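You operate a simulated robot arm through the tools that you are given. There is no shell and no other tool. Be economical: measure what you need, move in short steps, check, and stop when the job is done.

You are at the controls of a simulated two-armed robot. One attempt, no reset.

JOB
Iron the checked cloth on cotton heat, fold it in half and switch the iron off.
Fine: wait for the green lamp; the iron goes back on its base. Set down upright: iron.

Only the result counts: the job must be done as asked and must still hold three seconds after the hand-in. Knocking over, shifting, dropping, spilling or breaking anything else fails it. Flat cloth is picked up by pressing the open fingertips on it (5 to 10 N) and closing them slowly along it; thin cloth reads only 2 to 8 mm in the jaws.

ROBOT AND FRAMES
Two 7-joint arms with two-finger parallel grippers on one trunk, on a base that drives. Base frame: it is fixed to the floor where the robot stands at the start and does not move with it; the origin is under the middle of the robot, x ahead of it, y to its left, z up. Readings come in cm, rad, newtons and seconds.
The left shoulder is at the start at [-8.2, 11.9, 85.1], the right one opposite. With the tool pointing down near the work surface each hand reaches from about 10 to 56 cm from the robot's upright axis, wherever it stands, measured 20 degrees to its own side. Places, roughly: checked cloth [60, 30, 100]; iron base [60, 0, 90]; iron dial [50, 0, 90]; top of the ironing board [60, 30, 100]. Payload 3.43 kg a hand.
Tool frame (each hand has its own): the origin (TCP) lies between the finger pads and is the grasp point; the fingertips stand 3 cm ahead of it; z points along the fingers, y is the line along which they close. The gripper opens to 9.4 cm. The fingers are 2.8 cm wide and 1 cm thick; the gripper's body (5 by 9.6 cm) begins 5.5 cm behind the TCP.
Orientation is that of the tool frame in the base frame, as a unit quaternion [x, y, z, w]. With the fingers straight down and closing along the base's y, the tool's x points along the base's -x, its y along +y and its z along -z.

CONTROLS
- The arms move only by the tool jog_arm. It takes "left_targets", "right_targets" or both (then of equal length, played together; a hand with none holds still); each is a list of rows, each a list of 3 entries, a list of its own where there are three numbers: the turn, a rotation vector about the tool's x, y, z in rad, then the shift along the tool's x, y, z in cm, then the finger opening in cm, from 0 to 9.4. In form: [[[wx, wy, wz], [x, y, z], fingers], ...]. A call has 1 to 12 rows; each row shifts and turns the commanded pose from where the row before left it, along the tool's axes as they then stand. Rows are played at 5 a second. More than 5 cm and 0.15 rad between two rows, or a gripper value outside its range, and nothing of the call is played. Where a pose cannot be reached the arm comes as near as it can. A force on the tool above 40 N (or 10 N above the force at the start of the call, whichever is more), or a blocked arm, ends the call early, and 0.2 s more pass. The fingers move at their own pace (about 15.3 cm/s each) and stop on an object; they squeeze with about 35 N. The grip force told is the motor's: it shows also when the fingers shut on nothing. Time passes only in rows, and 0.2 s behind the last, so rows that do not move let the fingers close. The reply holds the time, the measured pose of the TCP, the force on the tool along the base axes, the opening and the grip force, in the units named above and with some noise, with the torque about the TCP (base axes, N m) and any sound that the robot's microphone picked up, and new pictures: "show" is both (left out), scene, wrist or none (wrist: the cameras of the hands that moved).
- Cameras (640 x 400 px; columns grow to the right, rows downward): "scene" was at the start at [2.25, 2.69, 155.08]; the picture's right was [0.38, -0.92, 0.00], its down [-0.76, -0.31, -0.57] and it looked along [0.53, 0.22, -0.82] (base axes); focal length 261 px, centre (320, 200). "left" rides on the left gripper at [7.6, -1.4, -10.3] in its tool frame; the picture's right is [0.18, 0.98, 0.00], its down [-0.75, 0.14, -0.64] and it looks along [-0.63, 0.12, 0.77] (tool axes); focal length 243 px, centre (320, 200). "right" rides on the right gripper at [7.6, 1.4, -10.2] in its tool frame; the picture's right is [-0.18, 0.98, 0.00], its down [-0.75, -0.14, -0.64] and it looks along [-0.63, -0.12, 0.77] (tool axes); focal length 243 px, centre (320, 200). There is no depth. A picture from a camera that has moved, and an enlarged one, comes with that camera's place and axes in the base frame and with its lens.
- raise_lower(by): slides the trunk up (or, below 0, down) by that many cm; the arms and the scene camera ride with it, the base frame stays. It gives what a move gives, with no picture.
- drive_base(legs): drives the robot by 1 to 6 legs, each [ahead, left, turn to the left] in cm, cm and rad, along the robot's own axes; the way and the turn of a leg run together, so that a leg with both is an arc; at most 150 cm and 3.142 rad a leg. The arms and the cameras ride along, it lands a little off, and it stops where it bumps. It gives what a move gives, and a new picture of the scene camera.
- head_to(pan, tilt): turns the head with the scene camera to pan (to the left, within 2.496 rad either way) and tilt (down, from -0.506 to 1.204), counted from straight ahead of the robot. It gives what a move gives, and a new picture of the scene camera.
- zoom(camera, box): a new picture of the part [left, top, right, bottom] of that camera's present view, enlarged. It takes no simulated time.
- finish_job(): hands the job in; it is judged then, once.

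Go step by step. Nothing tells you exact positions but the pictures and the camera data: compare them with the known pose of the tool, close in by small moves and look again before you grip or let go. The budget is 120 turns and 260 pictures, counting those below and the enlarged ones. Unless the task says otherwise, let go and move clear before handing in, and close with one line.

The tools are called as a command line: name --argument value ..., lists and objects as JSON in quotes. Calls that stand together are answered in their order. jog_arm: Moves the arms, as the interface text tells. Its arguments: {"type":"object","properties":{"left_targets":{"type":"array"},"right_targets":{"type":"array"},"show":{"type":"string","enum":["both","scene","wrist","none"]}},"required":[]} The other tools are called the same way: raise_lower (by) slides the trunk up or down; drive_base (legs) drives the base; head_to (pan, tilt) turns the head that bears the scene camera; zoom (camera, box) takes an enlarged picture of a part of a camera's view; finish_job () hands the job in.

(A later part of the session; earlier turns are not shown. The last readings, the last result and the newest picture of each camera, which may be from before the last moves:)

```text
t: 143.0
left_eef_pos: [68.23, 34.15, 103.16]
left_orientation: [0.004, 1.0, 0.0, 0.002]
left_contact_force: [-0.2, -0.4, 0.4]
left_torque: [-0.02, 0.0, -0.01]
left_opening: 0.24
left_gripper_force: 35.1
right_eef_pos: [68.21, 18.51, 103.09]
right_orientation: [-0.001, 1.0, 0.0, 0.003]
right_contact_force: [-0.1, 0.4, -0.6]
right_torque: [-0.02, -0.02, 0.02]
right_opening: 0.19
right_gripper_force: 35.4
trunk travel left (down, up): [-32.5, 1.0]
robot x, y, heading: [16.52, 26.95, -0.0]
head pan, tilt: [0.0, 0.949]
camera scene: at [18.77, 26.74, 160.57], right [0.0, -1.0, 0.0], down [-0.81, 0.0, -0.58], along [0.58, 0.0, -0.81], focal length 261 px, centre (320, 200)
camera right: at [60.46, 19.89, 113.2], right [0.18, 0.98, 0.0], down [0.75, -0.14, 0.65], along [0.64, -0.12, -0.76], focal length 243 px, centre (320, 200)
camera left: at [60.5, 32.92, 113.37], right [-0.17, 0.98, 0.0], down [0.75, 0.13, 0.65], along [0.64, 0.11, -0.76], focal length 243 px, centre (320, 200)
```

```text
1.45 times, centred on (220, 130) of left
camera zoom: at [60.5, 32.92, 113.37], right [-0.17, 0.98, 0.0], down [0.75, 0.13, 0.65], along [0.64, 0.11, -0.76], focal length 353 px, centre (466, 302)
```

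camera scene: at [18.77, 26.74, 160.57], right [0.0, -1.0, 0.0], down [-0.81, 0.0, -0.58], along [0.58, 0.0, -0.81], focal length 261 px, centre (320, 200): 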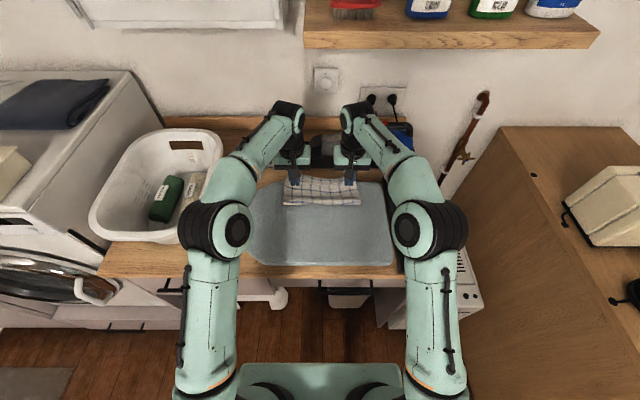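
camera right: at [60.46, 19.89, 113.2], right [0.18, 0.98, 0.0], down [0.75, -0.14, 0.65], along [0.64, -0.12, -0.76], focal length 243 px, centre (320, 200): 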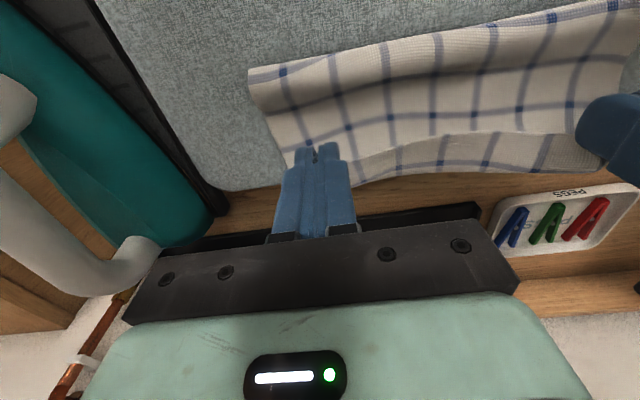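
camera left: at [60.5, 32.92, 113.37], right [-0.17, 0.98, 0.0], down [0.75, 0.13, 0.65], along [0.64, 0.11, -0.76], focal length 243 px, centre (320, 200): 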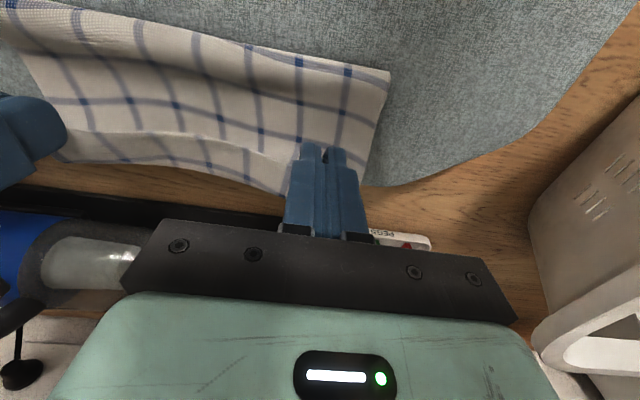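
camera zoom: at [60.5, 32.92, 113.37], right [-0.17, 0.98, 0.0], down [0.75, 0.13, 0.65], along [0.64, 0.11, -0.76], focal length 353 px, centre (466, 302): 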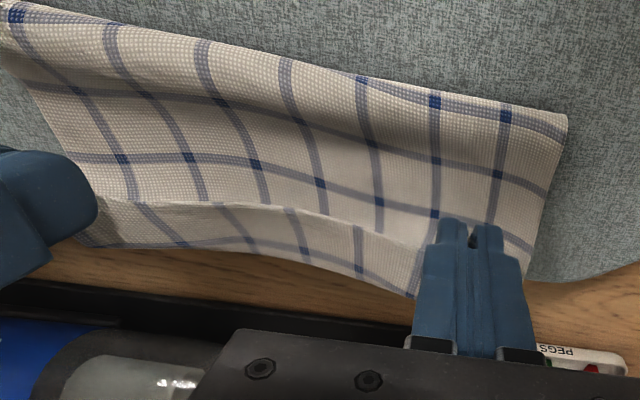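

The bottom edge lies at x≈74 while the held edge is at x≈68.6. I carry on forward 4 cm and lower to just above the cloth.

jog_arm --left_targets '[[[0, 0, 0], [-1.5, 0, 0.3], 0], [[0, 0, 0], [-1.5, 0, 0.8], 0], [[0, 0, 0], [-1.3, 0, 1], 0], [[0, 0, 0], [0, 0, 0.7], 0], [[0, 0, 0], [0, 0, 0], 0]]' --right_targets '[[[0, 0, 0], [-1.5, 0, 0.3], 0], [[0, 0, 0], [-1.5, 0, 0.8], 0], [[0, 0, 0], [-1.3, 0, 1], 0], [[0, 0, 0], [0, 0, 0.7], 0], [[0, 0, 0], [0, 0, 0], 0]]' --show "both"

zoom --camera "right" --box '[240, 20, 640, 240]'

```text
t: 144.2
left_eef_pos: [72.42, 34.42, 100.24]
left_orientation: [0.004, 1.0, -0.001, 0.001]
left_contact_force: [0.3, 0.4, -0.6]
left_torque: [0.01, 0.01, 0.01]
left_opening: 0.22
left_gripper_force: 35.1
right_eef_pos: [72.58, 18.54, 100.32]
right_orientation: [-0.001, 1.0, 0.0, 0.002]
right_contact_force: [0.6, 0.0, 1.1]
right_torque: [0.03, -0.01, -0.03]
right_opening: 0.2
right_gripper_force: 35.0
trunk travel left (down, up): [-32.5, 1.0]
robot x, y, heading: [15.92, 26.79, 0.006]
head pan, tilt: [0.0, 0.949]
camera scene: at [18.88, 26.75, 160.57], right [0.0, -1.0, 0.0], down [-0.81, 0.0, -0.58], along [0.58, 0.0, -0.81], focal length 261 px, centre (320, 200)
camera right: at [64.85, 19.97, 110.4], right [0.18, 0.98, 0.0], down [0.75, -0.14, 0.65], along [0.63, -0.12, -0.76], focal length 243 px, centre (320, 200)
camera left: at [64.79, 33.06, 110.54], right [-0.18, 0.98, 0.0], down [0.75, 0.14, 0.64], along [0.64, 0.11, -0.76], focal length 243 px, centre (320, 200)
```

scene: 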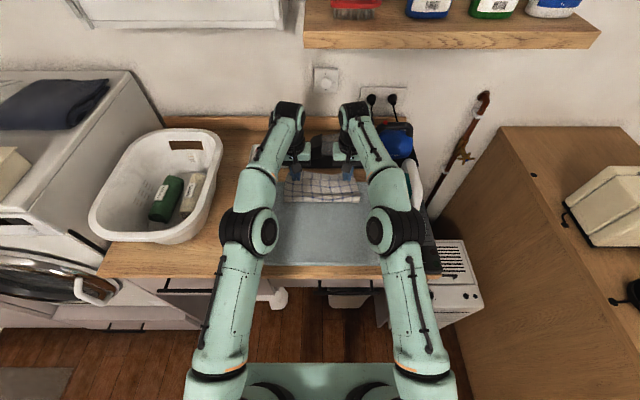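
right: 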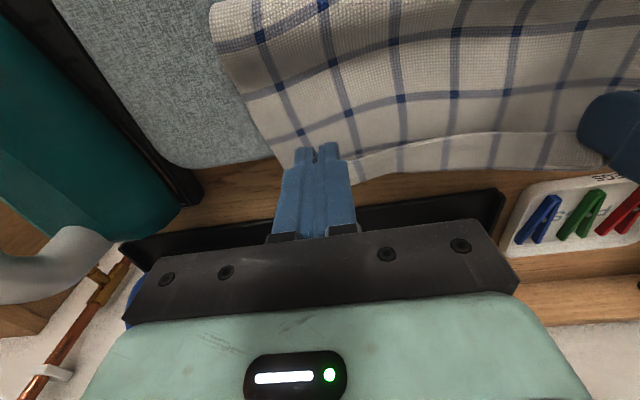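
left: 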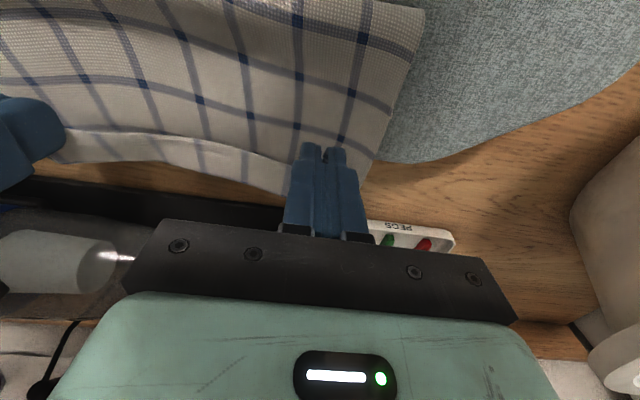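

```text
1.60 times, centred on (440, 130) of right
camera zoom: at [64.85, 19.97, 110.4], right [0.18, 0.98, 0.0], down [0.75, -0.14, 0.65], along [0.63, -0.12, -0.76], focal length 388 px, centre (128, 312)
```

zoom: 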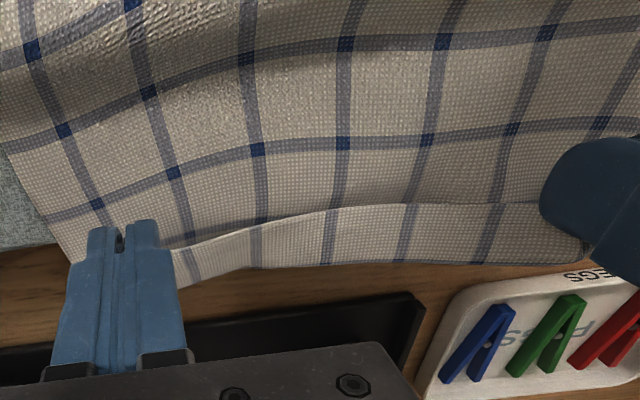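

Reach is fine, but the bottom layer slides along with the top, leaving a ~3.5 cm strip. I release here and look at the state before correcting.

jog_arm --left_targets '[[[0, 0, 0], [-0.4, 0, 0.5], 0], [[0, 0, 0], [0, 0, 0.3], 0], [[0, 0, 0], [0, 0, 0], 1], [[0, 0, 0], [0, 0, 0], 2.5], [[0, 0, 0], [0, 0, -2], 2.5], [[0, 0, 0], [2, 0, -3], 2.5], [[0, 0, 0], [4, 1, -2], 2.5], [[0, 0, 0], [4, 2, 0], 2.5], [[0, 0, 0], [4, 2, 0], 2.5], [[0, 0, 0], [4, 2, 0], 2.5], [[0, 0, 0], [4, 2, 0], 2.5], [[0, 0, 0], [4, 2, 0], 2.5]]' --right_targets '[[[0, 0, 0], [-0.4, 0, 0.5], 0], [[0, 0, 0], [0, 0, 0.3], 0], [[0, 0, 0], [0, 0, 0], 1], [[0, 0, 0], [0, 0, 0], 2.5], [[0, 0, 0], [0, 0, -2], 2.5], [[0, 0, 0], [2, 0, -3], 2.5], [[0, 0, 0], [4, -1, -2], 2.5], [[0, 0, 0], [4, -2, 0], 2.5], [[0, 0, 0], [4, -2, 0], 2.5], [[0, 0, 0], [4, -2, 0], 2.5], [[0, 0, 0], [4, -2, 0], 2.5], [[0, 0, 0], [4, -2, 0], 2.5]]' --show "scene"

zoom --camera "scene" --box '[240, 140, 400, 280]'

```text
t: 146.8
left_eef_pos: [68.72, 39.43, 111.84]
left_orientation: [0.005, 1.0, -0.001, 0.001]
left_contact_force: [-0.7, 0.2, 0.4]
left_torque: [0.0, 0.01, 0.0]
left_opening: 2.52
left_gripper_force: 0.0
left hand out of reach, approached as far as the arm can: row 5, 6, 7, 8, 9, 10, 11, 12
right_eef_pos: [46.76, 7.32, 106.19]
right_orientation: [0.0, 1.0, 0.0, 0.003]
right_contact_force: [-0.1, -0.7, -0.2]
right_torque: [-0.02, -0.04, -0.01]
right_opening: 2.51
right_gripper_force: 0.0
trunk travel left (down, up): [-32.5, 1.0]
robot x, y, heading: [16.2, 26.82, 0.006]
head pan, tilt: [0.0, 0.949]
camera scene: at [18.71, 26.7, 160.57], right [0.0, -1.0, 0.0], down [-0.81, 0.0, -0.58], along [0.58, 0.0, -0.81], focal length 261 px, centre (320, 200)
```

scene: 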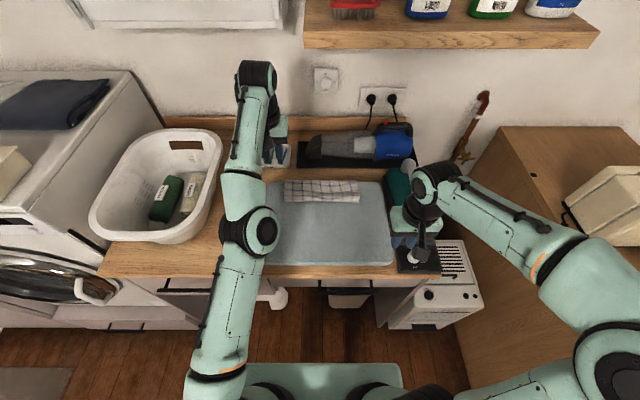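

```text
2.86 times, centred on (320, 210) of scene
camera zoom: at [18.71, 26.7, 160.57], right [0.0, -1.0, 0.0], down [-0.81, 0.0, -0.58], along [0.58, 0.0, -0.81], focal length 746 px, centre (320, 171)
```

zoom: 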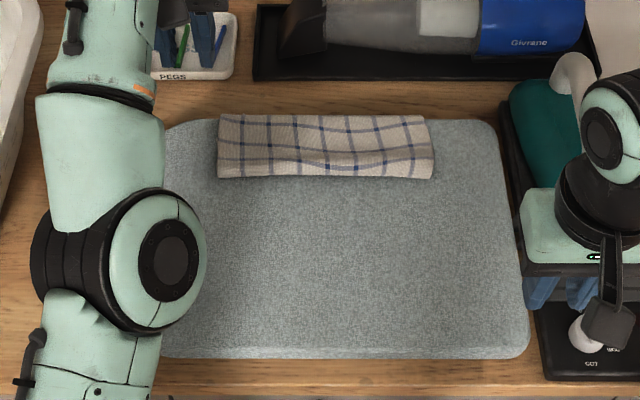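

The fold now looks like a neat strip at the board's far side. The left arm reported an unreachable path, so I issue a still row to see where it stands, and look closer.

jog_arm --left_targets '[[[0, 0, 0], [0, 0, 0], 2.5]]' --show "wrist"

zoom --camera "scene" --box '[270, 160, 370, 220]'

```text
t: 147.2
left_eef_pos: [68.86, 39.35, 111.67]
left_orientation: [0.005, 1.0, 0.001, 0.001]
left_contact_force: [-0.5, 0.0, 0.3]
left_torque: [-0.01, -0.04, 0.0]
left_opening: 2.5
left_gripper_force: 0.1
right_eef_pos: [46.95, 7.22, 106.16]
right_orientation: [-0.002, 1.0, 0.0, 0.003]
right_contact_force: [0.2, -0.1, 0.1]
right_torque: [0.03, -0.01, 0.01]
right_opening: 2.48
right_gripper_force: 0.1
trunk travel left (down, up): [-32.5, 1.0]
robot x, y, heading: [16.21, 27.27, -0.001]
head pan, tilt: [0.0, 0.949]
camera left: at [61.22, 38.08, 122.06], right [-0.17, 0.98, 0.0], down [0.75, 0.13, 0.64], along [0.63, 0.11, -0.77], focal length 243 px, centre (320, 200)
```

left: 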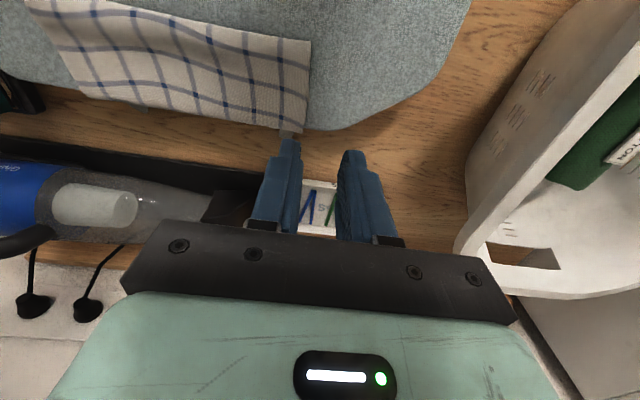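

```text
6.40 times, centred on (320, 190) of scene
camera zoom: at [18.83, 26.73, 160.57], right [0.0, -1.0, 0.0], down [-0.81, 0.0, -0.58], along [0.58, 0.0, -0.81], focal length 1672 px, centre (320, 264)
```

zoom: 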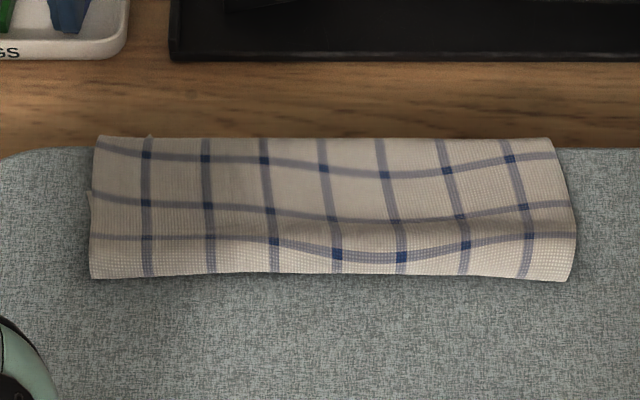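

zoom --camera "left" --box '[0, 0, 340, 190]'

```text
1.88 times, centred on (170, 95) of left
camera zoom: at [61.22, 38.08, 122.06], right [-0.17, 0.98, 0.0], down [0.75, 0.13, 0.64], along [0.63, 0.11, -0.77], focal length 457 px, centre (602, 398)
```

zoom: 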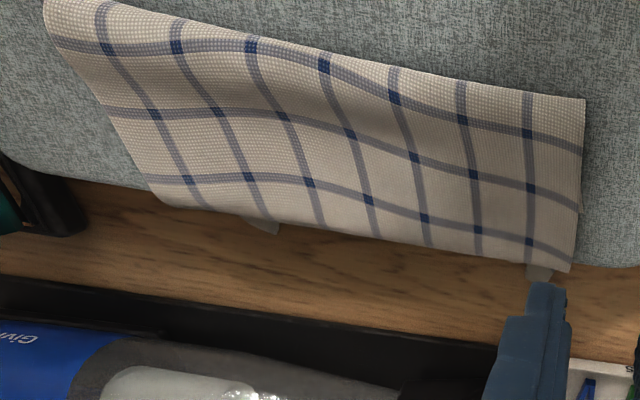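

The top layer's edge lies at the board's far edge, while about 4 cm of the bottom layer hangs behind it. I'll pull the whole bundle back from the fold side, then even it out. First I bring the left arm back carefully.

jog_arm --left_targets '[[[0, 0, 0], [3, 0, -0.5], 2.5], [[0, 0, 0], [3, 0, 0], 2.5], [[0, 0, 0], [3, 0, 0], 2.5], [[0, 0, 0], [3, 0, 0], 2.5]]' --show "scene"

```text
t: 148.2
left_eef_pos: [62.26, 39.03, 113.86]
left_orientation: [0.004, 1.0, 0.0, 0.004]
left_contact_force: [0.3, -0.2, -0.3]
left_torque: [-0.01, 0.0, -0.01]
left_opening: 2.51
left_gripper_force: 0.1
left hand out of reach, approached as far as the arm can: row 1, 2
right_eef_pos: [46.95, 7.27, 106.11]
right_orientation: [0.0, 1.0, 0.0, 0.003]
right_contact_force: [-0.6, -0.1, 0.0]
right_torque: [-0.02, 0.02, 0.02]
right_opening: 2.52
right_gripper_force: 0.0
trunk travel left (down, up): [-32.5, 1.0]
robot x, y, heading: [16.04, 26.34, 0.001]
head pan, tilt: [0.0, 0.949]
camera scene: at [18.82, 26.55, 160.55], right [0.0, -1.0, 0.0], down [-0.81, 0.0, -0.58], along [0.58, 0.0, -0.81], focal length 261 px, centre (320, 200)
```

scene: 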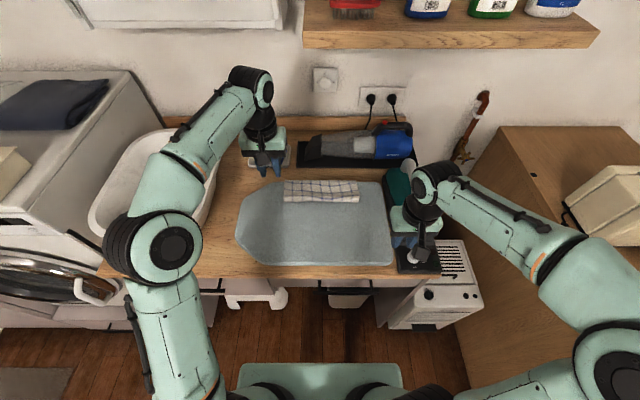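

The left arm is fine again. Fold edge is at x≈63.9, y 15–37.5. I bring both hands above its two ends to pinch it and pull it back.

jog_arm --left_targets '[[[0, 0, 0], [-0.4, -1, 2], 2], [[0, 0, 0], [-0.4, -1, 2], 2], [[0, 0, 0], [-0.4, -1, 2], 2], [[0, 0, 0], [-0.3, -1, 2], 2], [[0, 0, 0], [-0.2, -0.5, 2], 2], [[0, 0, 0], [0, 0, 0], 2]]' --right_targets '[[[0, 0, 0], [-3.4, 2.1, 0], 2], [[0, 0, 0], [-3.4, 2.1, 0], 2], [[0, 0, 0], [-3.4, 2.1, 0.5], 2], [[0, 0, 0], [-3.4, 2.2, 1], 2], [[0, 0, 0], [-3.4, 2.2, 1], 2], [[0, 0, 0], [0, 0, 0], 2]]' --show "wrist"

```text
t: 149.6
left_eef_pos: [63.8, 34.68, 103.92]
left_orientation: [0.005, 1.0, 0.0, 0.002]
left_contact_force: [-1.0, 0.5, 0.7]
left_torque: [-0.07, 0.0, 0.0]
left_opening: 2.01
left_gripper_force: 0.0
right_eef_pos: [63.91, 18.2, 104.1]
right_orientation: [-0.002, 1.0, 0.0, 0.002]
right_contact_force: [0.0, -0.1, 0.3]
right_torque: [0.03, -0.01, -0.01]
right_opening: 2.02
right_gripper_force: 0.1
trunk travel left (down, up): [-32.5, 1.0]
robot x, y, heading: [16.3, 26.78, 0.009]
head pan, tilt: [0.0, 0.949]
camera right: at [56.16, 19.61, 114.34], right [0.18, 0.98, 0.0], down [0.75, -0.14, 0.65], along [0.64, -0.12, -0.76], focal length 243 px, centre (320, 200)
camera left: at [56.22, 33.34, 114.1], right [-0.17, 0.98, 0.0], down [0.75, 0.13, 0.65], along [0.64, 0.11, -0.76], focal length 243 px, centre (320, 200)
```

right: 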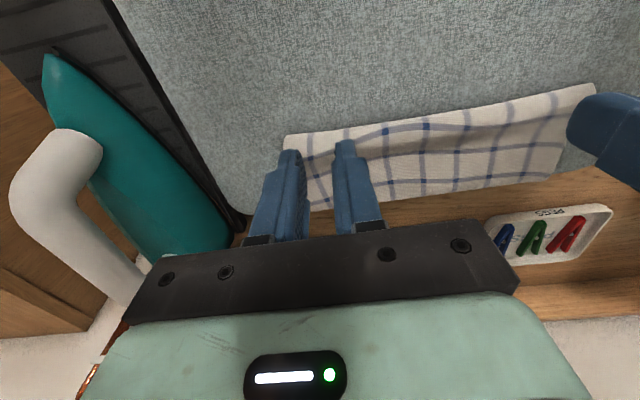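
left: 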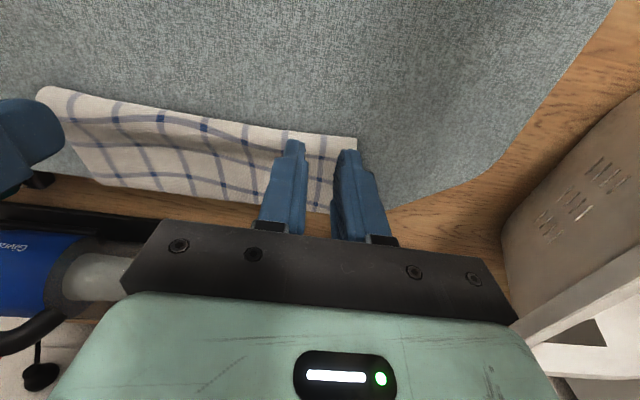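

jog_arm --left_targets '[[[0, 0, 0], [0, 0, 2.5], 2], [[0, 0, 0], [0, 0, 1.8], 2], [[0, 0, 0], [0, 0, 0.5], 2], [[0, 0, 0], [0, 0, 0.2], 2], [[0, 0, 0], [0, 0, 0.15], 2], [[0, 0, 0], [0, 0, 0], 2]]' --right_targets '[[[0, 0, 0], [0, 0, 2.6], 2], [[0, 0, 0], [0, 0, 1.9], 2], [[0, 0, 0], [0, 0, 0.5], 2], [[0, 0, 0], [0, 0, 0.2], 2], [[0, 0, 0], [0, 0, 0.15], 2], [[0, 0, 0], [0, 0, 0], 2]]' --show "none"

```text
t: 151.0
left_eef_pos: [63.88, 34.45, 98.76]
left_orientation: [0.005, 1.0, 0.0, 0.002]
left_contact_force: [0.3, 0.6, -0.3]
left_torque: [0.03, -0.03, -0.01]
left_opening: 2.0
left_gripper_force: 0.1
right_eef_pos: [63.85, 18.19, 98.67]
right_orientation: [0.0, 1.0, 0.0, 0.003]
right_contact_force: [-3.0, -1.9, 11.4]
right_torque: [-0.19, -0.06, -0.09]
right_opening: 2.07
right_gripper_force: 0.4
trunk travel left (down, up): [-32.5, 1.0]
robot x, y, heading: [16.23, 26.79, 0.011]
head pan, tilt: [0.0, 0.949]
```

Right has contact (11 N), left not yet; I adjust and close slowly, then lift 0.8 cm and pull back.

jog_arm --left_targets '[[[0, 0, 0], [0, 0, 0.2], 2], [[0, 0, 0], [0, 0, 0], 1.8], [[0, 0, 0], [0, 0, 0], 1.5], [[0, 0, 0], [0, 0, 0], 1.2], [[0, 0, 0], [0, 0, 0], 0.9], [[0, 0, 0], [0, 0, 0], 0.6], [[0, 0, 0], [0, 0, 0], 0.3], [[0, 0, 0], [0, 0, 0], 0], [[0, 0, 0], [0, 0, 0], 0], [[0, 0, 0], [0, -0.1, -0.4], 0], [[0, 0, 0], [0, 0, 0], 0]]' --right_targets '[[[0, 0, 0], [0, 0, -0.03], 2], [[0, 0, 0], [0, 0, 0], 1.8], [[0, 0, 0], [0, 0, 0], 1.5], [[0, 0, 0], [0, 0, 0], 1.2], [[0, 0, 0], [0, 0, 0], 0.9], [[0, 0, 0], [0, 0, 0], 0.6], [[0, 0, 0], [0, 0, 0], 0.3], [[0, 0, 0], [0, 0, 0], 0], [[0, 0, 0], [0, 0, 0], 0], [[0, 0, 0], [0, 0.1, -0.4], 0], [[0, 0, 0], [0, 0, 0], 0]]' --show "wrist"

zoom --camera "right" --box '[200, 60, 600, 240]'

```text
t: 153.4
left_eef_pos: [64.15, 34.39, 99.06]
left_orientation: [0.005, 1.0, 0.0, 0.002]
left_contact_force: [0.2, -0.1, 0.6]
left_torque: [-0.02, 0.0, -0.01]
left_opening: 0.0
left_gripper_force: 33.2
right_eef_pos: [63.89, 18.46, 98.97]
right_orientation: [-0.001, 1.0, 0.0, 0.001]
right_contact_force: [-0.5, 0.0, 0.1]
right_torque: [-0.03, 0.03, 0.01]
right_opening: 0.0
right_gripper_force: 33.1
trunk travel left (down, up): [-32.5, 1.0]
robot x, y, heading: [16.21, 26.96, 0.005]
head pan, tilt: [0.0, 0.949]
camera right: at [56.16, 19.75, 109.03], right [0.18, 0.98, 0.0], down [0.75, -0.14, 0.64], along [0.63, -0.12, -0.76], focal length 243 px, centre (320, 200)
camera left: at [56.36, 33.2, 109.27], right [-0.18, 0.98, 0.0], down [0.75, 0.13, 0.64], along [0.63, 0.11, -0.76], focal length 243 px, centre (320, 200)
```

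right: 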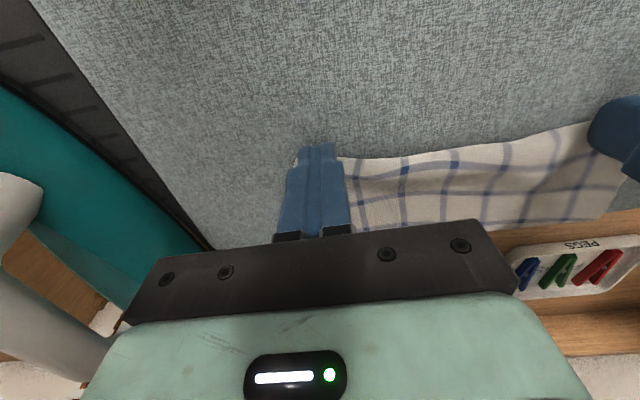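
left: 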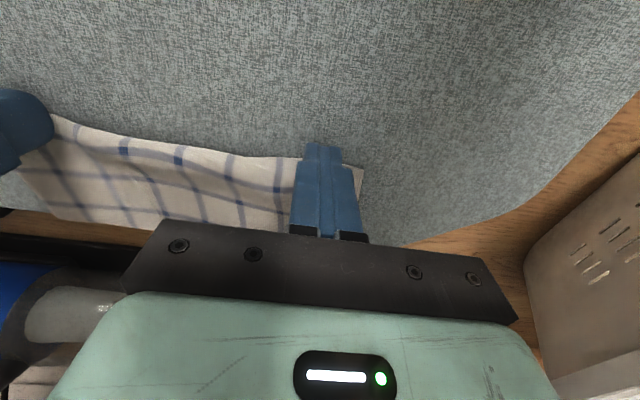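

```text
1.60 times, centred on (400, 150) of right
camera zoom: at [56.16, 19.75, 109.03], right [0.18, 0.98, 0.0], down [0.75, -0.14, 0.64], along [0.63, -0.12, -0.76], focal length 388 px, centre (192, 280)
```

zoom: 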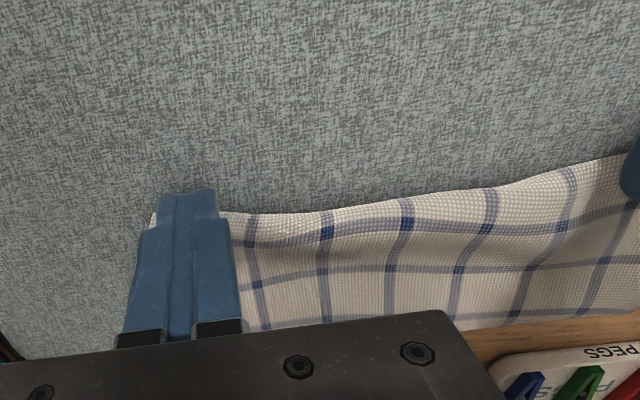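

The jaws closed on nothing there. Instead I try dragging: closed fingertips pressed lightly on the folded bundle, pulling it back toward me.

jog_arm --left_targets '[[[0, 0, 0], [-1.2, 0, -0.6], 0], [[0, 0, 0], [-1.2, 0, 0], 0], [[0, 0, 0], [0, 0, 0.6], 0], [[0, 0, 0], [0, 0, 0.3], 0], [[0, 0, 0], [0, 0, 0.2], 0], [[0, 0, 0], [0, 0, 0], 0]]' --right_targets '[[[0, 0, 0], [-1.2, 0, -0.6], 0], [[0, 0, 0], [-1.2, 0, 0], 0], [[0, 0, 0], [0, 0, 0.6], 0], [[0, 0, 0], [0, 0, 0.3], 0], [[0, 0, 0], [0, 0, 0.1], 0], [[0, 0, 0], [0, 0, 0], 0]]' --show "none"

```text
t: 154.8
left_eef_pos: [66.39, 34.55, 98.7]
left_orientation: [0.004, 1.0, -0.001, 0.005]
left_contact_force: [2.2, 0.7, 12.7]
left_torque: [0.0, 0.01, -0.03]
left_opening: 0.03
left_gripper_force: 33.0
right_eef_pos: [66.31, 18.39, 98.7]
right_orientation: [-0.001, 1.0, 0.0, 0.003]
right_contact_force: [-1.2, -0.5, 4.5]
right_torque: [-0.03, 0.05, -0.02]
right_opening: 0.0
right_gripper_force: 33.3
trunk travel left (down, up): [-32.5, 1.0]
robot x, y, heading: [16.02, 27.03, 0.006]
head pan, tilt: [0.0, 0.949]
```

jog_arm --left_targets '[[[0, 0, 0], [0.5, 0, 0], 0], [[0, 0, 0], [0.8, 0, 0], 0], [[0, 0, 0], [0.8, 0, 0], 0], [[0, 0, 0], [0.9, 0, 0], 0], [[0, 0, 0], [0, 0, 0], 0]]' --right_targets '[[[0, 0, 0], [0.5, 0, 0.08], 0], [[0, 0, 0], [0.8, 0, 0], 0], [[0, 0, 0], [0.8, 0, 0], 0], [[0, 0, 0], [0.9, 0, 0], 0], [[0, 0, 0], [0, 0, 0], 0]]' --show "both"

zoom --camera "scene" --box '[270, 160, 370, 220]'

```text
t: 156.0
left_eef_pos: [63.49, 34.41, 98.71]
left_orientation: [0.004, 1.0, -0.001, 0.005]
left_contact_force: [9.6, 0.8, 21.9]
left_torque: [0.05, -0.17, 0.03]
left_opening: 0.0
left_gripper_force: 32.9
right_eef_pos: [63.53, 18.41, 98.7]
right_orientation: [-0.001, 1.0, 0.0, 0.004]
right_contact_force: [6.3, -0.1, 14.3]
right_torque: [-0.11, -0.13, 0.04]
right_opening: 0.0
right_gripper_force: 33.4
trunk travel left (down, up): [-32.5, 1.0]
robot x, y, heading: [15.83, 26.7, 0.005]
head pan, tilt: [0.0, 0.949]
camera scene: at [18.81, 26.74, 160.59], right [0.0, -1.0, 0.0], down [-0.81, 0.0, -0.58], along [0.58, 0.0, -0.81], focal length 261 px, centre (320, 200)
camera right: at [55.7, 19.79, 108.8], right [0.18, 0.98, 0.0], down [0.75, -0.14, 0.65], along [0.64, -0.12, -0.76], focal length 243 px, centre (320, 200)
camera left: at [55.73, 33.17, 108.91], right [-0.18, 0.98, 0.0], down [0.75, 0.14, 0.65], along [0.64, 0.11, -0.76], focal length 243 px, centre (320, 200)
```

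scene: 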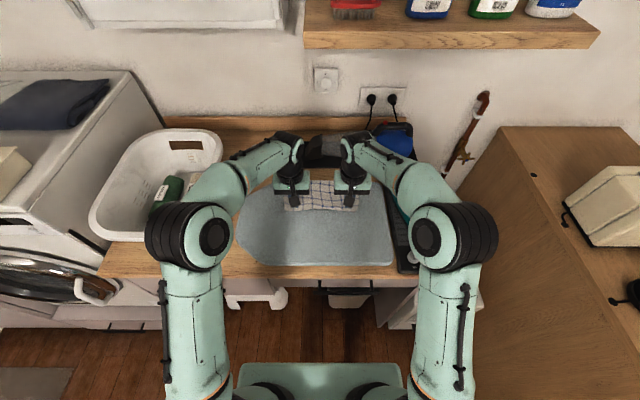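
right: 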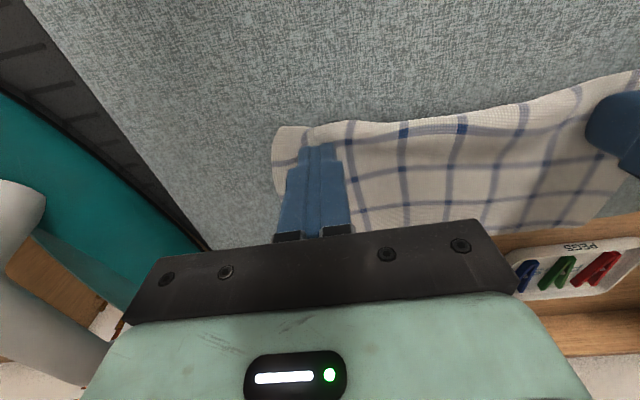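
left: 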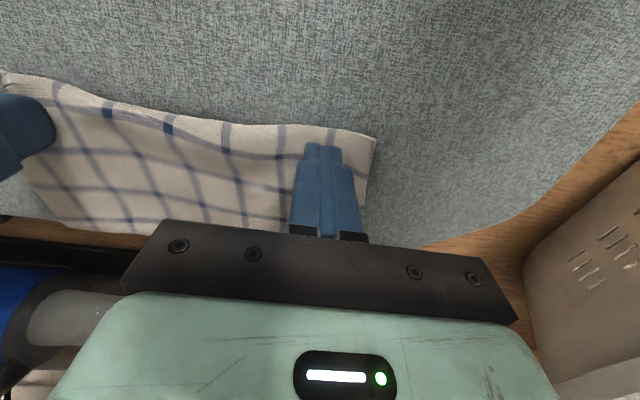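

```text
6.40 times, centred on (320, 190) of scene
camera zoom: at [18.81, 26.74, 160.59], right [0.0, -1.0, 0.0], down [-0.81, 0.0, -0.58], along [0.58, 0.0, -0.81], focal length 1672 px, centre (320, 264)
```

zoom: 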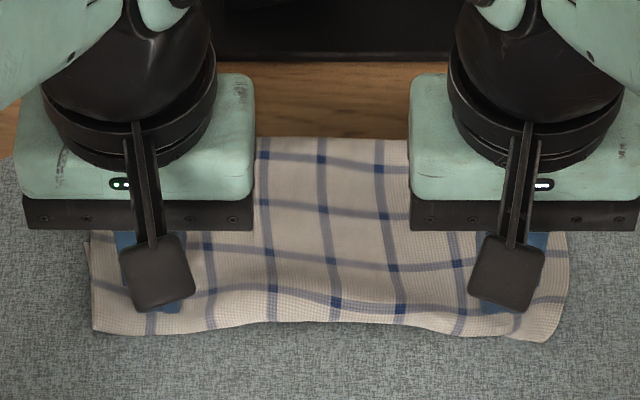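

The fold moved 2.7 cm toward me while the far visible edge stayed – the strip may now be evened out. I lift the hands and look.

jog_arm --left_targets '[[[0, 0, 0], [0, 0, -2], 0], [[0, 0, 0], [0, 1, -4], 0], [[0, 0, 0], [2, 3, -3], 0], [[0, 0, 0], [3, 3, -1], 0], [[0, 0, 0], [3, 3, 0], 0], [[0, 0, 0], [0, 0, 0], 0]]' --right_targets '[[[0, 0, 0], [0, 0, -2], 0], [[0, 0, 0], [0, -1, -4], 0], [[0, 0, 0], [2, -3, -3], 0], [[0, 0, 0], [3, -3, -1], 0], [[0, 0, 0], [3, -3, 0], 0], [[0, 0, 0], [0, 0, 0], 0]]' --show "wrist"

zoom --camera "scene" --box '[270, 160, 370, 220]'

zoom --camera "left" --box '[0, 40, 400, 240]'

zoom --camera "right" --box '[240, 40, 640, 240]'

```text
t: 157.4
left_eef_pos: [55.46, 44.72, 108.53]
left_orientation: [0.005, 1.0, 0.0, 0.001]
left_contact_force: [0.6, -0.1, -0.2]
left_torque: [0.02, 0.01, 0.0]
left_opening: 0.01
left_gripper_force: 33.0
right_eef_pos: [55.46, 8.05, 108.24]
right_orientation: [-0.001, 1.0, 0.0, 0.002]
right_contact_force: [0.3, 0.6, 0.3]
right_torque: [-0.01, 0.02, 0.0]
right_opening: 0.0
right_gripper_force: 32.7
trunk travel left (down, up): [-32.5, 1.0]
robot x, y, heading: [16.03, 26.97, 0.005]
head pan, tilt: [0.0, 0.949]
camera right: at [47.75, 9.48, 118.44], right [0.18, 0.98, 0.0], down [0.75, -0.14, 0.65], along [0.64, -0.12, -0.76], focal length 243 px, centre (320, 200)
camera left: at [47.91, 43.39, 118.81], right [-0.17, 0.98, 0.0], down [0.75, 0.13, 0.64], along [0.63, 0.11, -0.77], focal length 243 px, centre (320, 200)
```

right: 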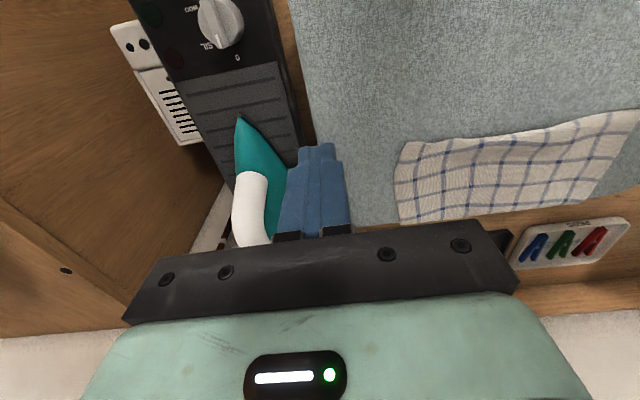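
left: 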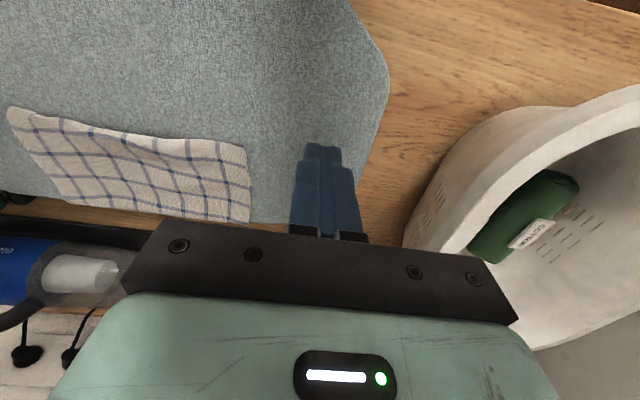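

```text
6.40 times, centred on (320, 190) of scene
camera zoom: at [18.98, 26.74, 160.58], right [0.0, -1.0, 0.0], down [-0.81, 0.0, -0.58], along [0.58, 0.0, -0.81], focal length 1672 px, centre (320, 264)
```

zoom: 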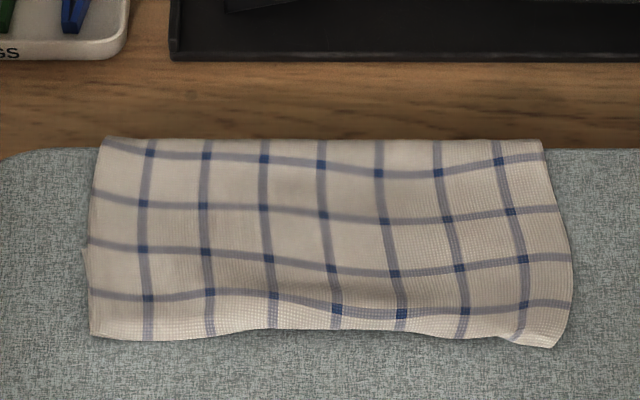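

```text
1.60 times, centred on (200, 140) of left
camera zoom: at [47.91, 43.39, 118.81], right [-0.17, 0.98, 0.0], down [0.75, 0.13, 0.64], along [0.63, 0.11, -0.77], focal length 388 px, centre (512, 296)
```

zoom: 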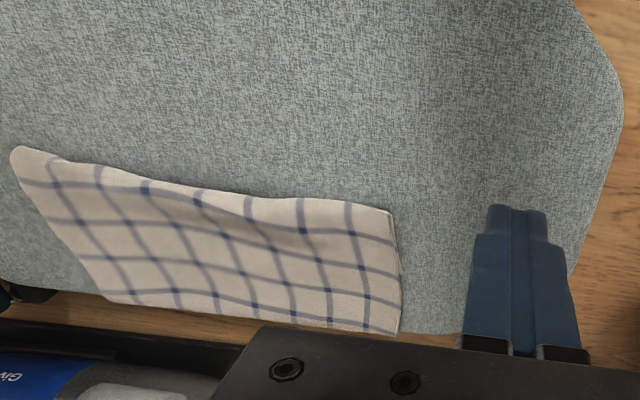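

```text
1.60 times, centred on (440, 140) of right
camera zoom: at [47.75, 9.48, 118.44], right [0.18, 0.98, 0.0], down [0.75, -0.14, 0.65], along [0.64, -0.12, -0.76], focal length 388 px, centre (128, 296)
```

zoom: 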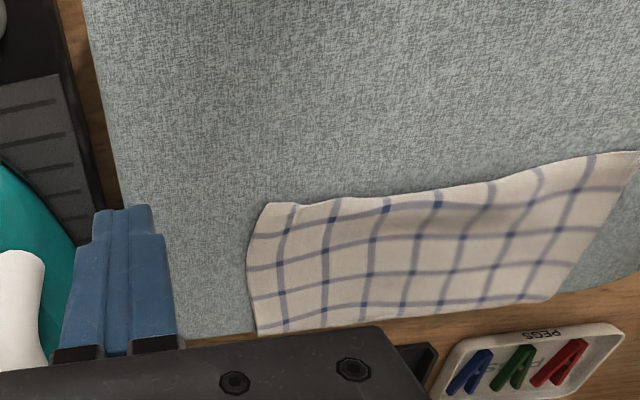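

The strip now looks fuller; both far edges probably still dip over the board's back edge. I drag the bundle further toward me the same way so it lies wholly on the board.

jog_arm --left_targets '[[[0, 0, 0], [-2.7, -2.5, 0], 0], [[0, 0, 0], [-2.7, -2.5, 0], 0], [[0, 0, 0], [-2.7, -2.6, 0.5], 0], [[0, 0, 0], [-2.8, -2.6, 2.5], 0], [[0, 0, 0], [0, 0, 3.5], 0], [[0, 0, 0], [0, 0, 2.7], 0], [[0, 0, 0], [0, 0, 0.5], 0], [[0, 0, 0], [0, 0, 0.2], 0], [[0, 0, 0], [0, 0, 0], 0]]' --right_targets '[[[0, 0, 0], [-2.7, 2.6, 0], 0], [[0, 0, 0], [-2.7, 2.6, 0], 0], [[0, 0, 0], [-2.7, 2.6, 0.5], 0], [[0, 0, 0], [-2.8, 2.6, 2.5], 0], [[0, 0, 0], [0, 0, 3.5], 0], [[0, 0, 0], [0, 0, 2.4], 0], [[0, 0, 0], [0, 0, 0.5], 0], [[0, 0, 0], [0, 0, 0.2], 0], [[0, 0, 0], [0, 0, 0], 0]]' --show "none"

```text
t: 159.4
left_eef_pos: [66.22, 34.41, 98.7]
left_orientation: [0.004, 1.0, -0.002, 0.003]
left_contact_force: [0.9, 0.3, 3.5]
left_torque: [0.02, -0.01, 0.01]
left_opening: 0.0
left_gripper_force: 32.8
right_eef_pos: [66.11, 18.73, 98.88]
right_orientation: [0.001, 1.0, 0.0, 0.002]
right_contact_force: [0.3, 0.2, 0.3]
right_torque: [-0.01, -0.01, -0.01]
right_opening: 0.0
right_gripper_force: 33.2
trunk travel left (down, up): [-32.5, 1.0]
robot x, y, heading: [15.94, 26.77, 0.005]
head pan, tilt: [0.0, 0.949]
```

jog_arm --left_targets '[[[0, 0, 0], [0, 0, 0.12], 0], [[0, 0, 0], [0, 0, 0], 0], [[0, 0, 0], [0.6, 0, 0], 0], [[0, 0, 0], [0.8, 0, 0], 0], [[0, 0, 0], [0.8, 0, 0], 0], [[0, 0, 0], [0.8, 0, 0], 0], [[0, 0, 0], [0.8, 0, 0], 0], [[0, 0, 0], [0, 0, 0], 0]]' --right_targets '[[[0, 0, 0], [0, 0, 0.25], 0], [[0, 0, 0], [0, 0, 0.08], 0], [[0, 0, 0], [0.6, 0, 0], 0], [[0, 0, 0], [0.8, 0, 0], 0], [[0, 0, 0], [0.8, 0, 0], 0], [[0, 0, 0], [0.8, 0, 0], 0], [[0, 0, 0], [0.8, 0, 0], 0], [[0, 0, 0], [0, 0, 0], 0]]' --show "none"

zoom --camera "scene" --box '[270, 160, 370, 220]'

```text
t: 161.2
left_eef_pos: [62.64, 34.32, 98.66]
left_orientation: [0.005, 1.0, 0.0, 0.004]
left_contact_force: [8.7, 0.7, 20.9]
left_torque: [0.02, -0.26, 0.02]
left_opening: 0.0
left_gripper_force: 33.6
right_eef_pos: [62.46, 18.68, 98.66]
right_orientation: [-0.002, 1.0, 0.0, 0.003]
right_contact_force: [3.7, -0.2, 8.9]
right_torque: [-0.01, -0.12, 0.01]
right_opening: 0.01
right_gripper_force: 32.9
trunk travel left (down, up): [-32.5, 1.0]
robot x, y, heading: [16.11, 26.84, 0.006]
head pan, tilt: [0.0, 0.949]
```

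```text
6.40 times, centred on (320, 190) of scene
camera zoom: at [18.81, 26.73, 160.59], right [0.0, -1.0, 0.0], down [-0.81, 0.0, -0.58], along [0.58, 0.0, -0.81], focal length 1672 px, centre (320, 264)
```

zoom: 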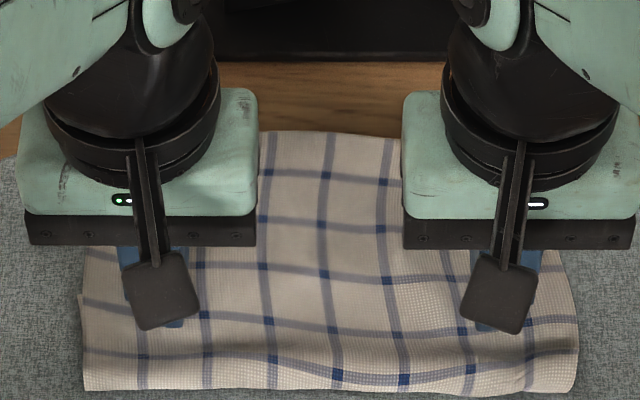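

jog_arm --left_targets '[[[0, 0, 0], [0, 0, -2], 0], [[0, 0, 0], [0, 1, -4], 0], [[0, 0, 0], [2, 3, -3], 0], [[0, 0, 0], [3, 3, -1], 0], [[0, 0, 0], [3, 3, 0], 0], [[0, 0, 0], [0, 0, 0], 0]]' --right_targets '[[[0, 0, 0], [0, 0, -2], 0], [[0, 0, 0], [0, -1, -4], 0], [[0, 0, 0], [2, -3, -3], 0], [[0, 0, 0], [3, -3, -1], 0], [[0, 0, 0], [3, -3, 0], 0], [[0, 0, 0], [0, 0, 0], 0]]' --show "none"

zoom --camera "scene" --box '[270, 160, 370, 220]'

zoom --camera "left" --box '[0, 40, 400, 240]'

zoom --camera "right" --box '[300, 60, 640, 240]'

```text
t: 162.6
left_eef_pos: [54.82, 44.39, 108.31]
left_orientation: [0.005, 1.0, 0.0, 0.001]
left_contact_force: [0.4, -0.4, 1.0]
left_torque: [0.0, 0.04, 0.02]
left_opening: 0.01
left_gripper_force: 33.0
right_eef_pos: [54.37, 8.65, 108.48]
right_orientation: [-0.002, 1.0, 0.0, 0.003]
right_contact_force: [0.5, -0.1, -0.1]
right_torque: [0.02, 0.04, 0.01]
right_opening: 0.01
right_gripper_force: 32.7
trunk travel left (down, up): [-32.5, 1.0]
robot x, y, heading: [16.23, 26.78, 0.001]
head pan, tilt: [0.0, 0.949]
```

```text
6.40 times, centred on (320, 190) of scene
camera zoom: at [18.98, 26.74, 160.58], right [0.0, -1.0, 0.0], down [-0.81, 0.0, -0.58], along [0.58, 0.0, -0.81], focal length 1672 px, centre (320, 264)
```

zoom: 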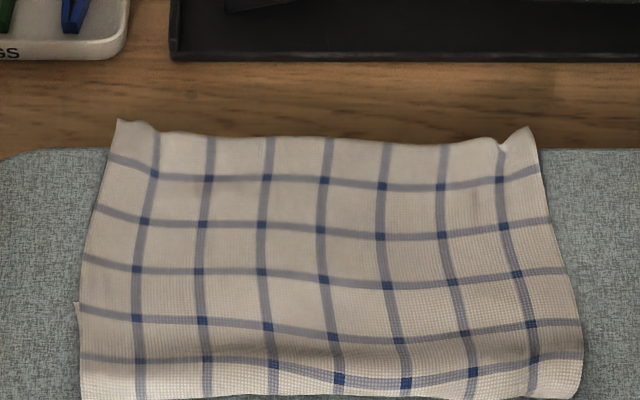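

```text
1.60 times, centred on (200, 140) of left
camera zoom: at [47.14, 43.05, 118.52], right [-0.17, 0.98, 0.0], down [0.75, 0.13, 0.64], along [0.63, 0.11, -0.76], focal length 388 px, centre (512, 296)
```

zoom: 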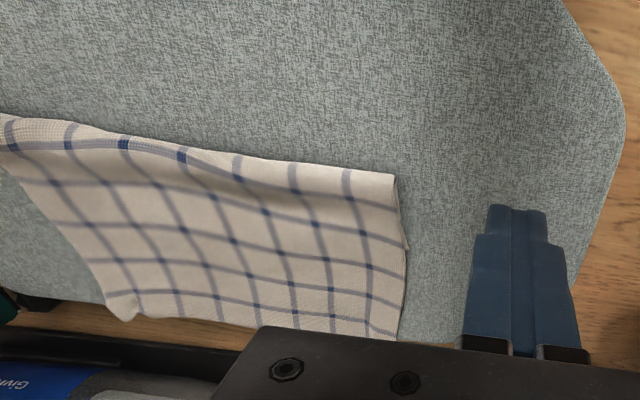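

```text
1.88 times, centred on (470, 150) of right
camera zoom: at [46.7, 9.97, 118.56], right [0.18, 0.98, 0.0], down [0.75, -0.14, 0.65], along [0.63, -0.12, -0.76], focal length 457 px, centre (38, 294)
```

zoom: 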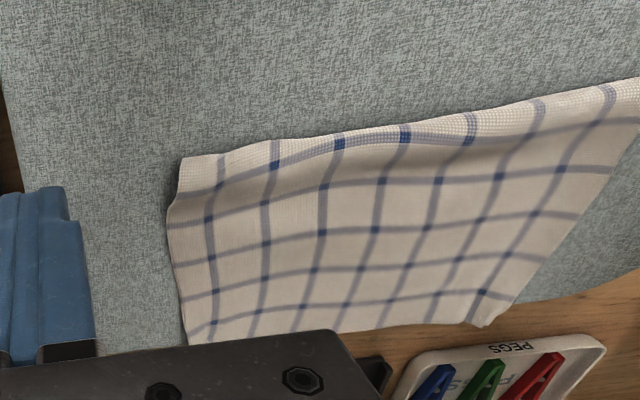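

The drag shifted the bottom layer only: now top ≈15 cm, bottom ≈7 cm. The top edge lies single on the board near x 72.7, so I'll grip its two corners again, unfold it toward me, and fold again in one go. First I approach both corners.

jog_arm --left_targets '[[[0, 0, 0], [-2.8, -2.35, 1.3], 2.4], [[0, 0, 0], [-2.8, -2.35, 1.3], 2.4], [[0, 0, 0], [-2.8, -2.35, 1.3], 2.4], [[0, 0, 0], [-2.8, -2.35, 1.3], 2.4], [[0, 0, 0], [-3.1, 0, 1.2], 2.4], [[0, 0, 0], [-3.1, 0, 1], 2.4], [[0, 0, 0], [0, 0, 0], 2.4]]' --right_targets '[[[0, 0, 0], [-2.9, 2.15, 1.35], 2.4], [[0, 0, 0], [-2.9, 2.15, 1.35], 2.4], [[0, 0, 0], [-2.9, 2.15, 1.35], 2.4], [[0, 0, 0], [-2.9, 2.15, 1.35], 2.4], [[0, 0, 0], [-3.1, 0, 1.2], 2.4], [[0, 0, 0], [-2.9, 0, 1], 2.4], [[0, 0, 0], [0, 0, 0], 2.4]]' --show "wrist"

zoom --camera "left" --box '[160, 60, 440, 240]'

zoom --camera "right" --box '[200, 60, 480, 240]'

```text
t: 164.2
left_eef_pos: [71.73, 35.0, 101.28]
left_orientation: [0.005, 1.0, 0.001, 0.002]
left_contact_force: [-0.4, -0.2, 0.9]
left_torque: [-0.01, 0.0, 0.01]
left_opening: 2.42
left_gripper_force: 0.1
right_eef_pos: [72.0, 17.32, 100.98]
right_orientation: [-0.001, 1.0, 0.0, 0.003]
right_contact_force: [0.4, 0.3, 1.0]
right_torque: [-0.03, 0.01, 0.0]
right_opening: 2.42
right_gripper_force: 0.0
trunk travel left (down, up): [-32.5, 1.0]
robot x, y, heading: [16.03, 26.52, 0.003]
head pan, tilt: [0.0, 0.949]
camera right: at [64.27, 18.75, 111.12], right [0.18, 0.98, 0.0], down [0.75, -0.14, 0.65], along [0.64, -0.12, -0.76], focal length 243 px, centre (320, 200)
camera left: at [64.14, 33.64, 111.54], right [-0.17, 0.98, 0.0], down [0.75, 0.13, 0.64], along [0.63, 0.11, -0.76], focal length 243 px, centre (320, 200)
```

right: 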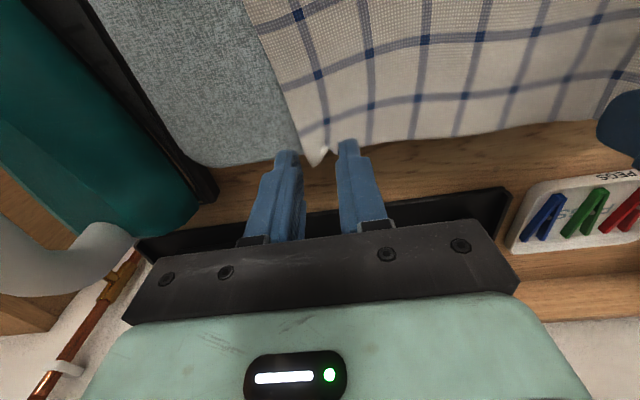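
left: 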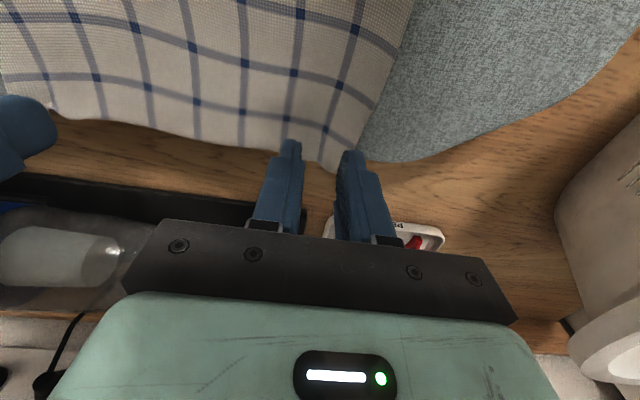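

```text
2.22 times, centred on (300, 150) of left
camera zoom: at [64.14, 33.64, 111.54], right [-0.17, 0.98, 0.0], down [0.75, 0.13, 0.64], along [0.63, 0.11, -0.76], focal length 539 px, centre (364, 311)
```

zoom: 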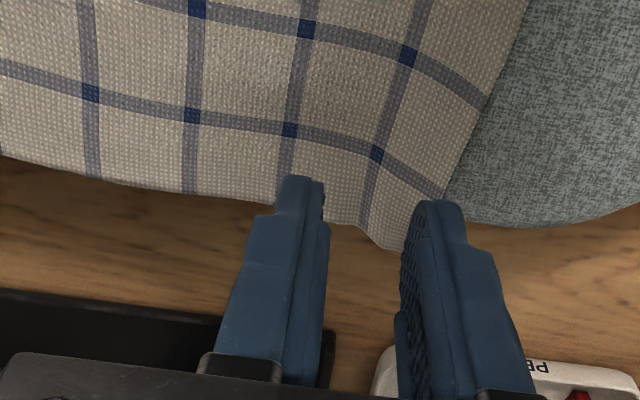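

```text
2.22 times, centred on (340, 150) of right
camera zoom: at [64.27, 18.75, 111.12], right [0.18, 0.98, 0.0], down [0.75, -0.14, 0.65], along [0.64, -0.12, -0.76], focal length 539 px, centre (276, 311)
```

zoom: 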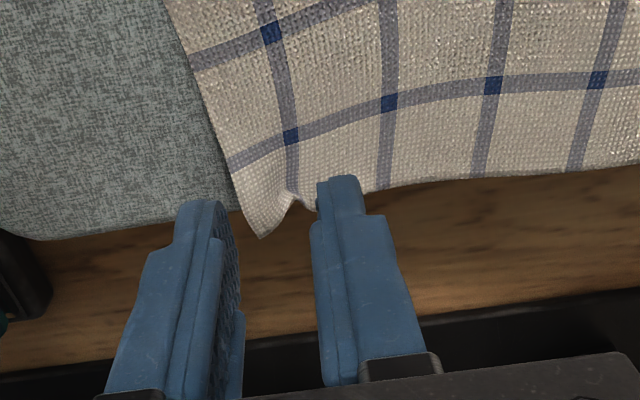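

The edge corners lie at about [74, 36.5] and [74, 16.5]. I shift the hands inward 0.7 cm and come down to contact on the board.

jog_arm --left_targets '[[[0, 0, 0], [-0.1, -0.7, 1.2], 2.4], [[0, 0, 0], [0, 0, 0.9], 2.4], [[0, 0, 0], [0, 0, 0.3], 2.4], [[0, 0, 0], [0, 0, 0.2], 2.4], [[0, 0, 0], [0, 0, 0], 2.4]]' --right_targets '[[[0, 0, 0], [0, 0.7, 1], 2.4], [[0, 0, 0], [0, 0, 0.9], 2.4], [[0, 0, 0], [0, 0, 0.3], 2.4], [[0, 0, 0], [0, 0, 0.1], 2.4], [[0, 0, 0], [0, 0, 0], 2.4]]' --show "none"

```text
t: 165.4
left_eef_pos: [72.02, 34.28, 98.7]
left_orientation: [0.004, 1.0, -0.001, 0.002]
left_contact_force: [-1.0, 0.0, 4.6]
left_torque: [0.03, 0.02, -0.01]
left_opening: 2.42
left_gripper_force: 0.0
right_eef_pos: [71.96, 18.01, 98.68]
right_orientation: [-0.001, 1.0, 0.001, 0.003]
right_contact_force: [0.5, 0.4, 0.5]
right_torque: [0.0, 0.02, 0.02]
right_opening: 2.39
right_gripper_force: 0.1
trunk travel left (down, up): [-32.5, 1.0]
robot x, y, heading: [16.08, 26.95, 0.0]
head pan, tilt: [0.0, 0.949]
```

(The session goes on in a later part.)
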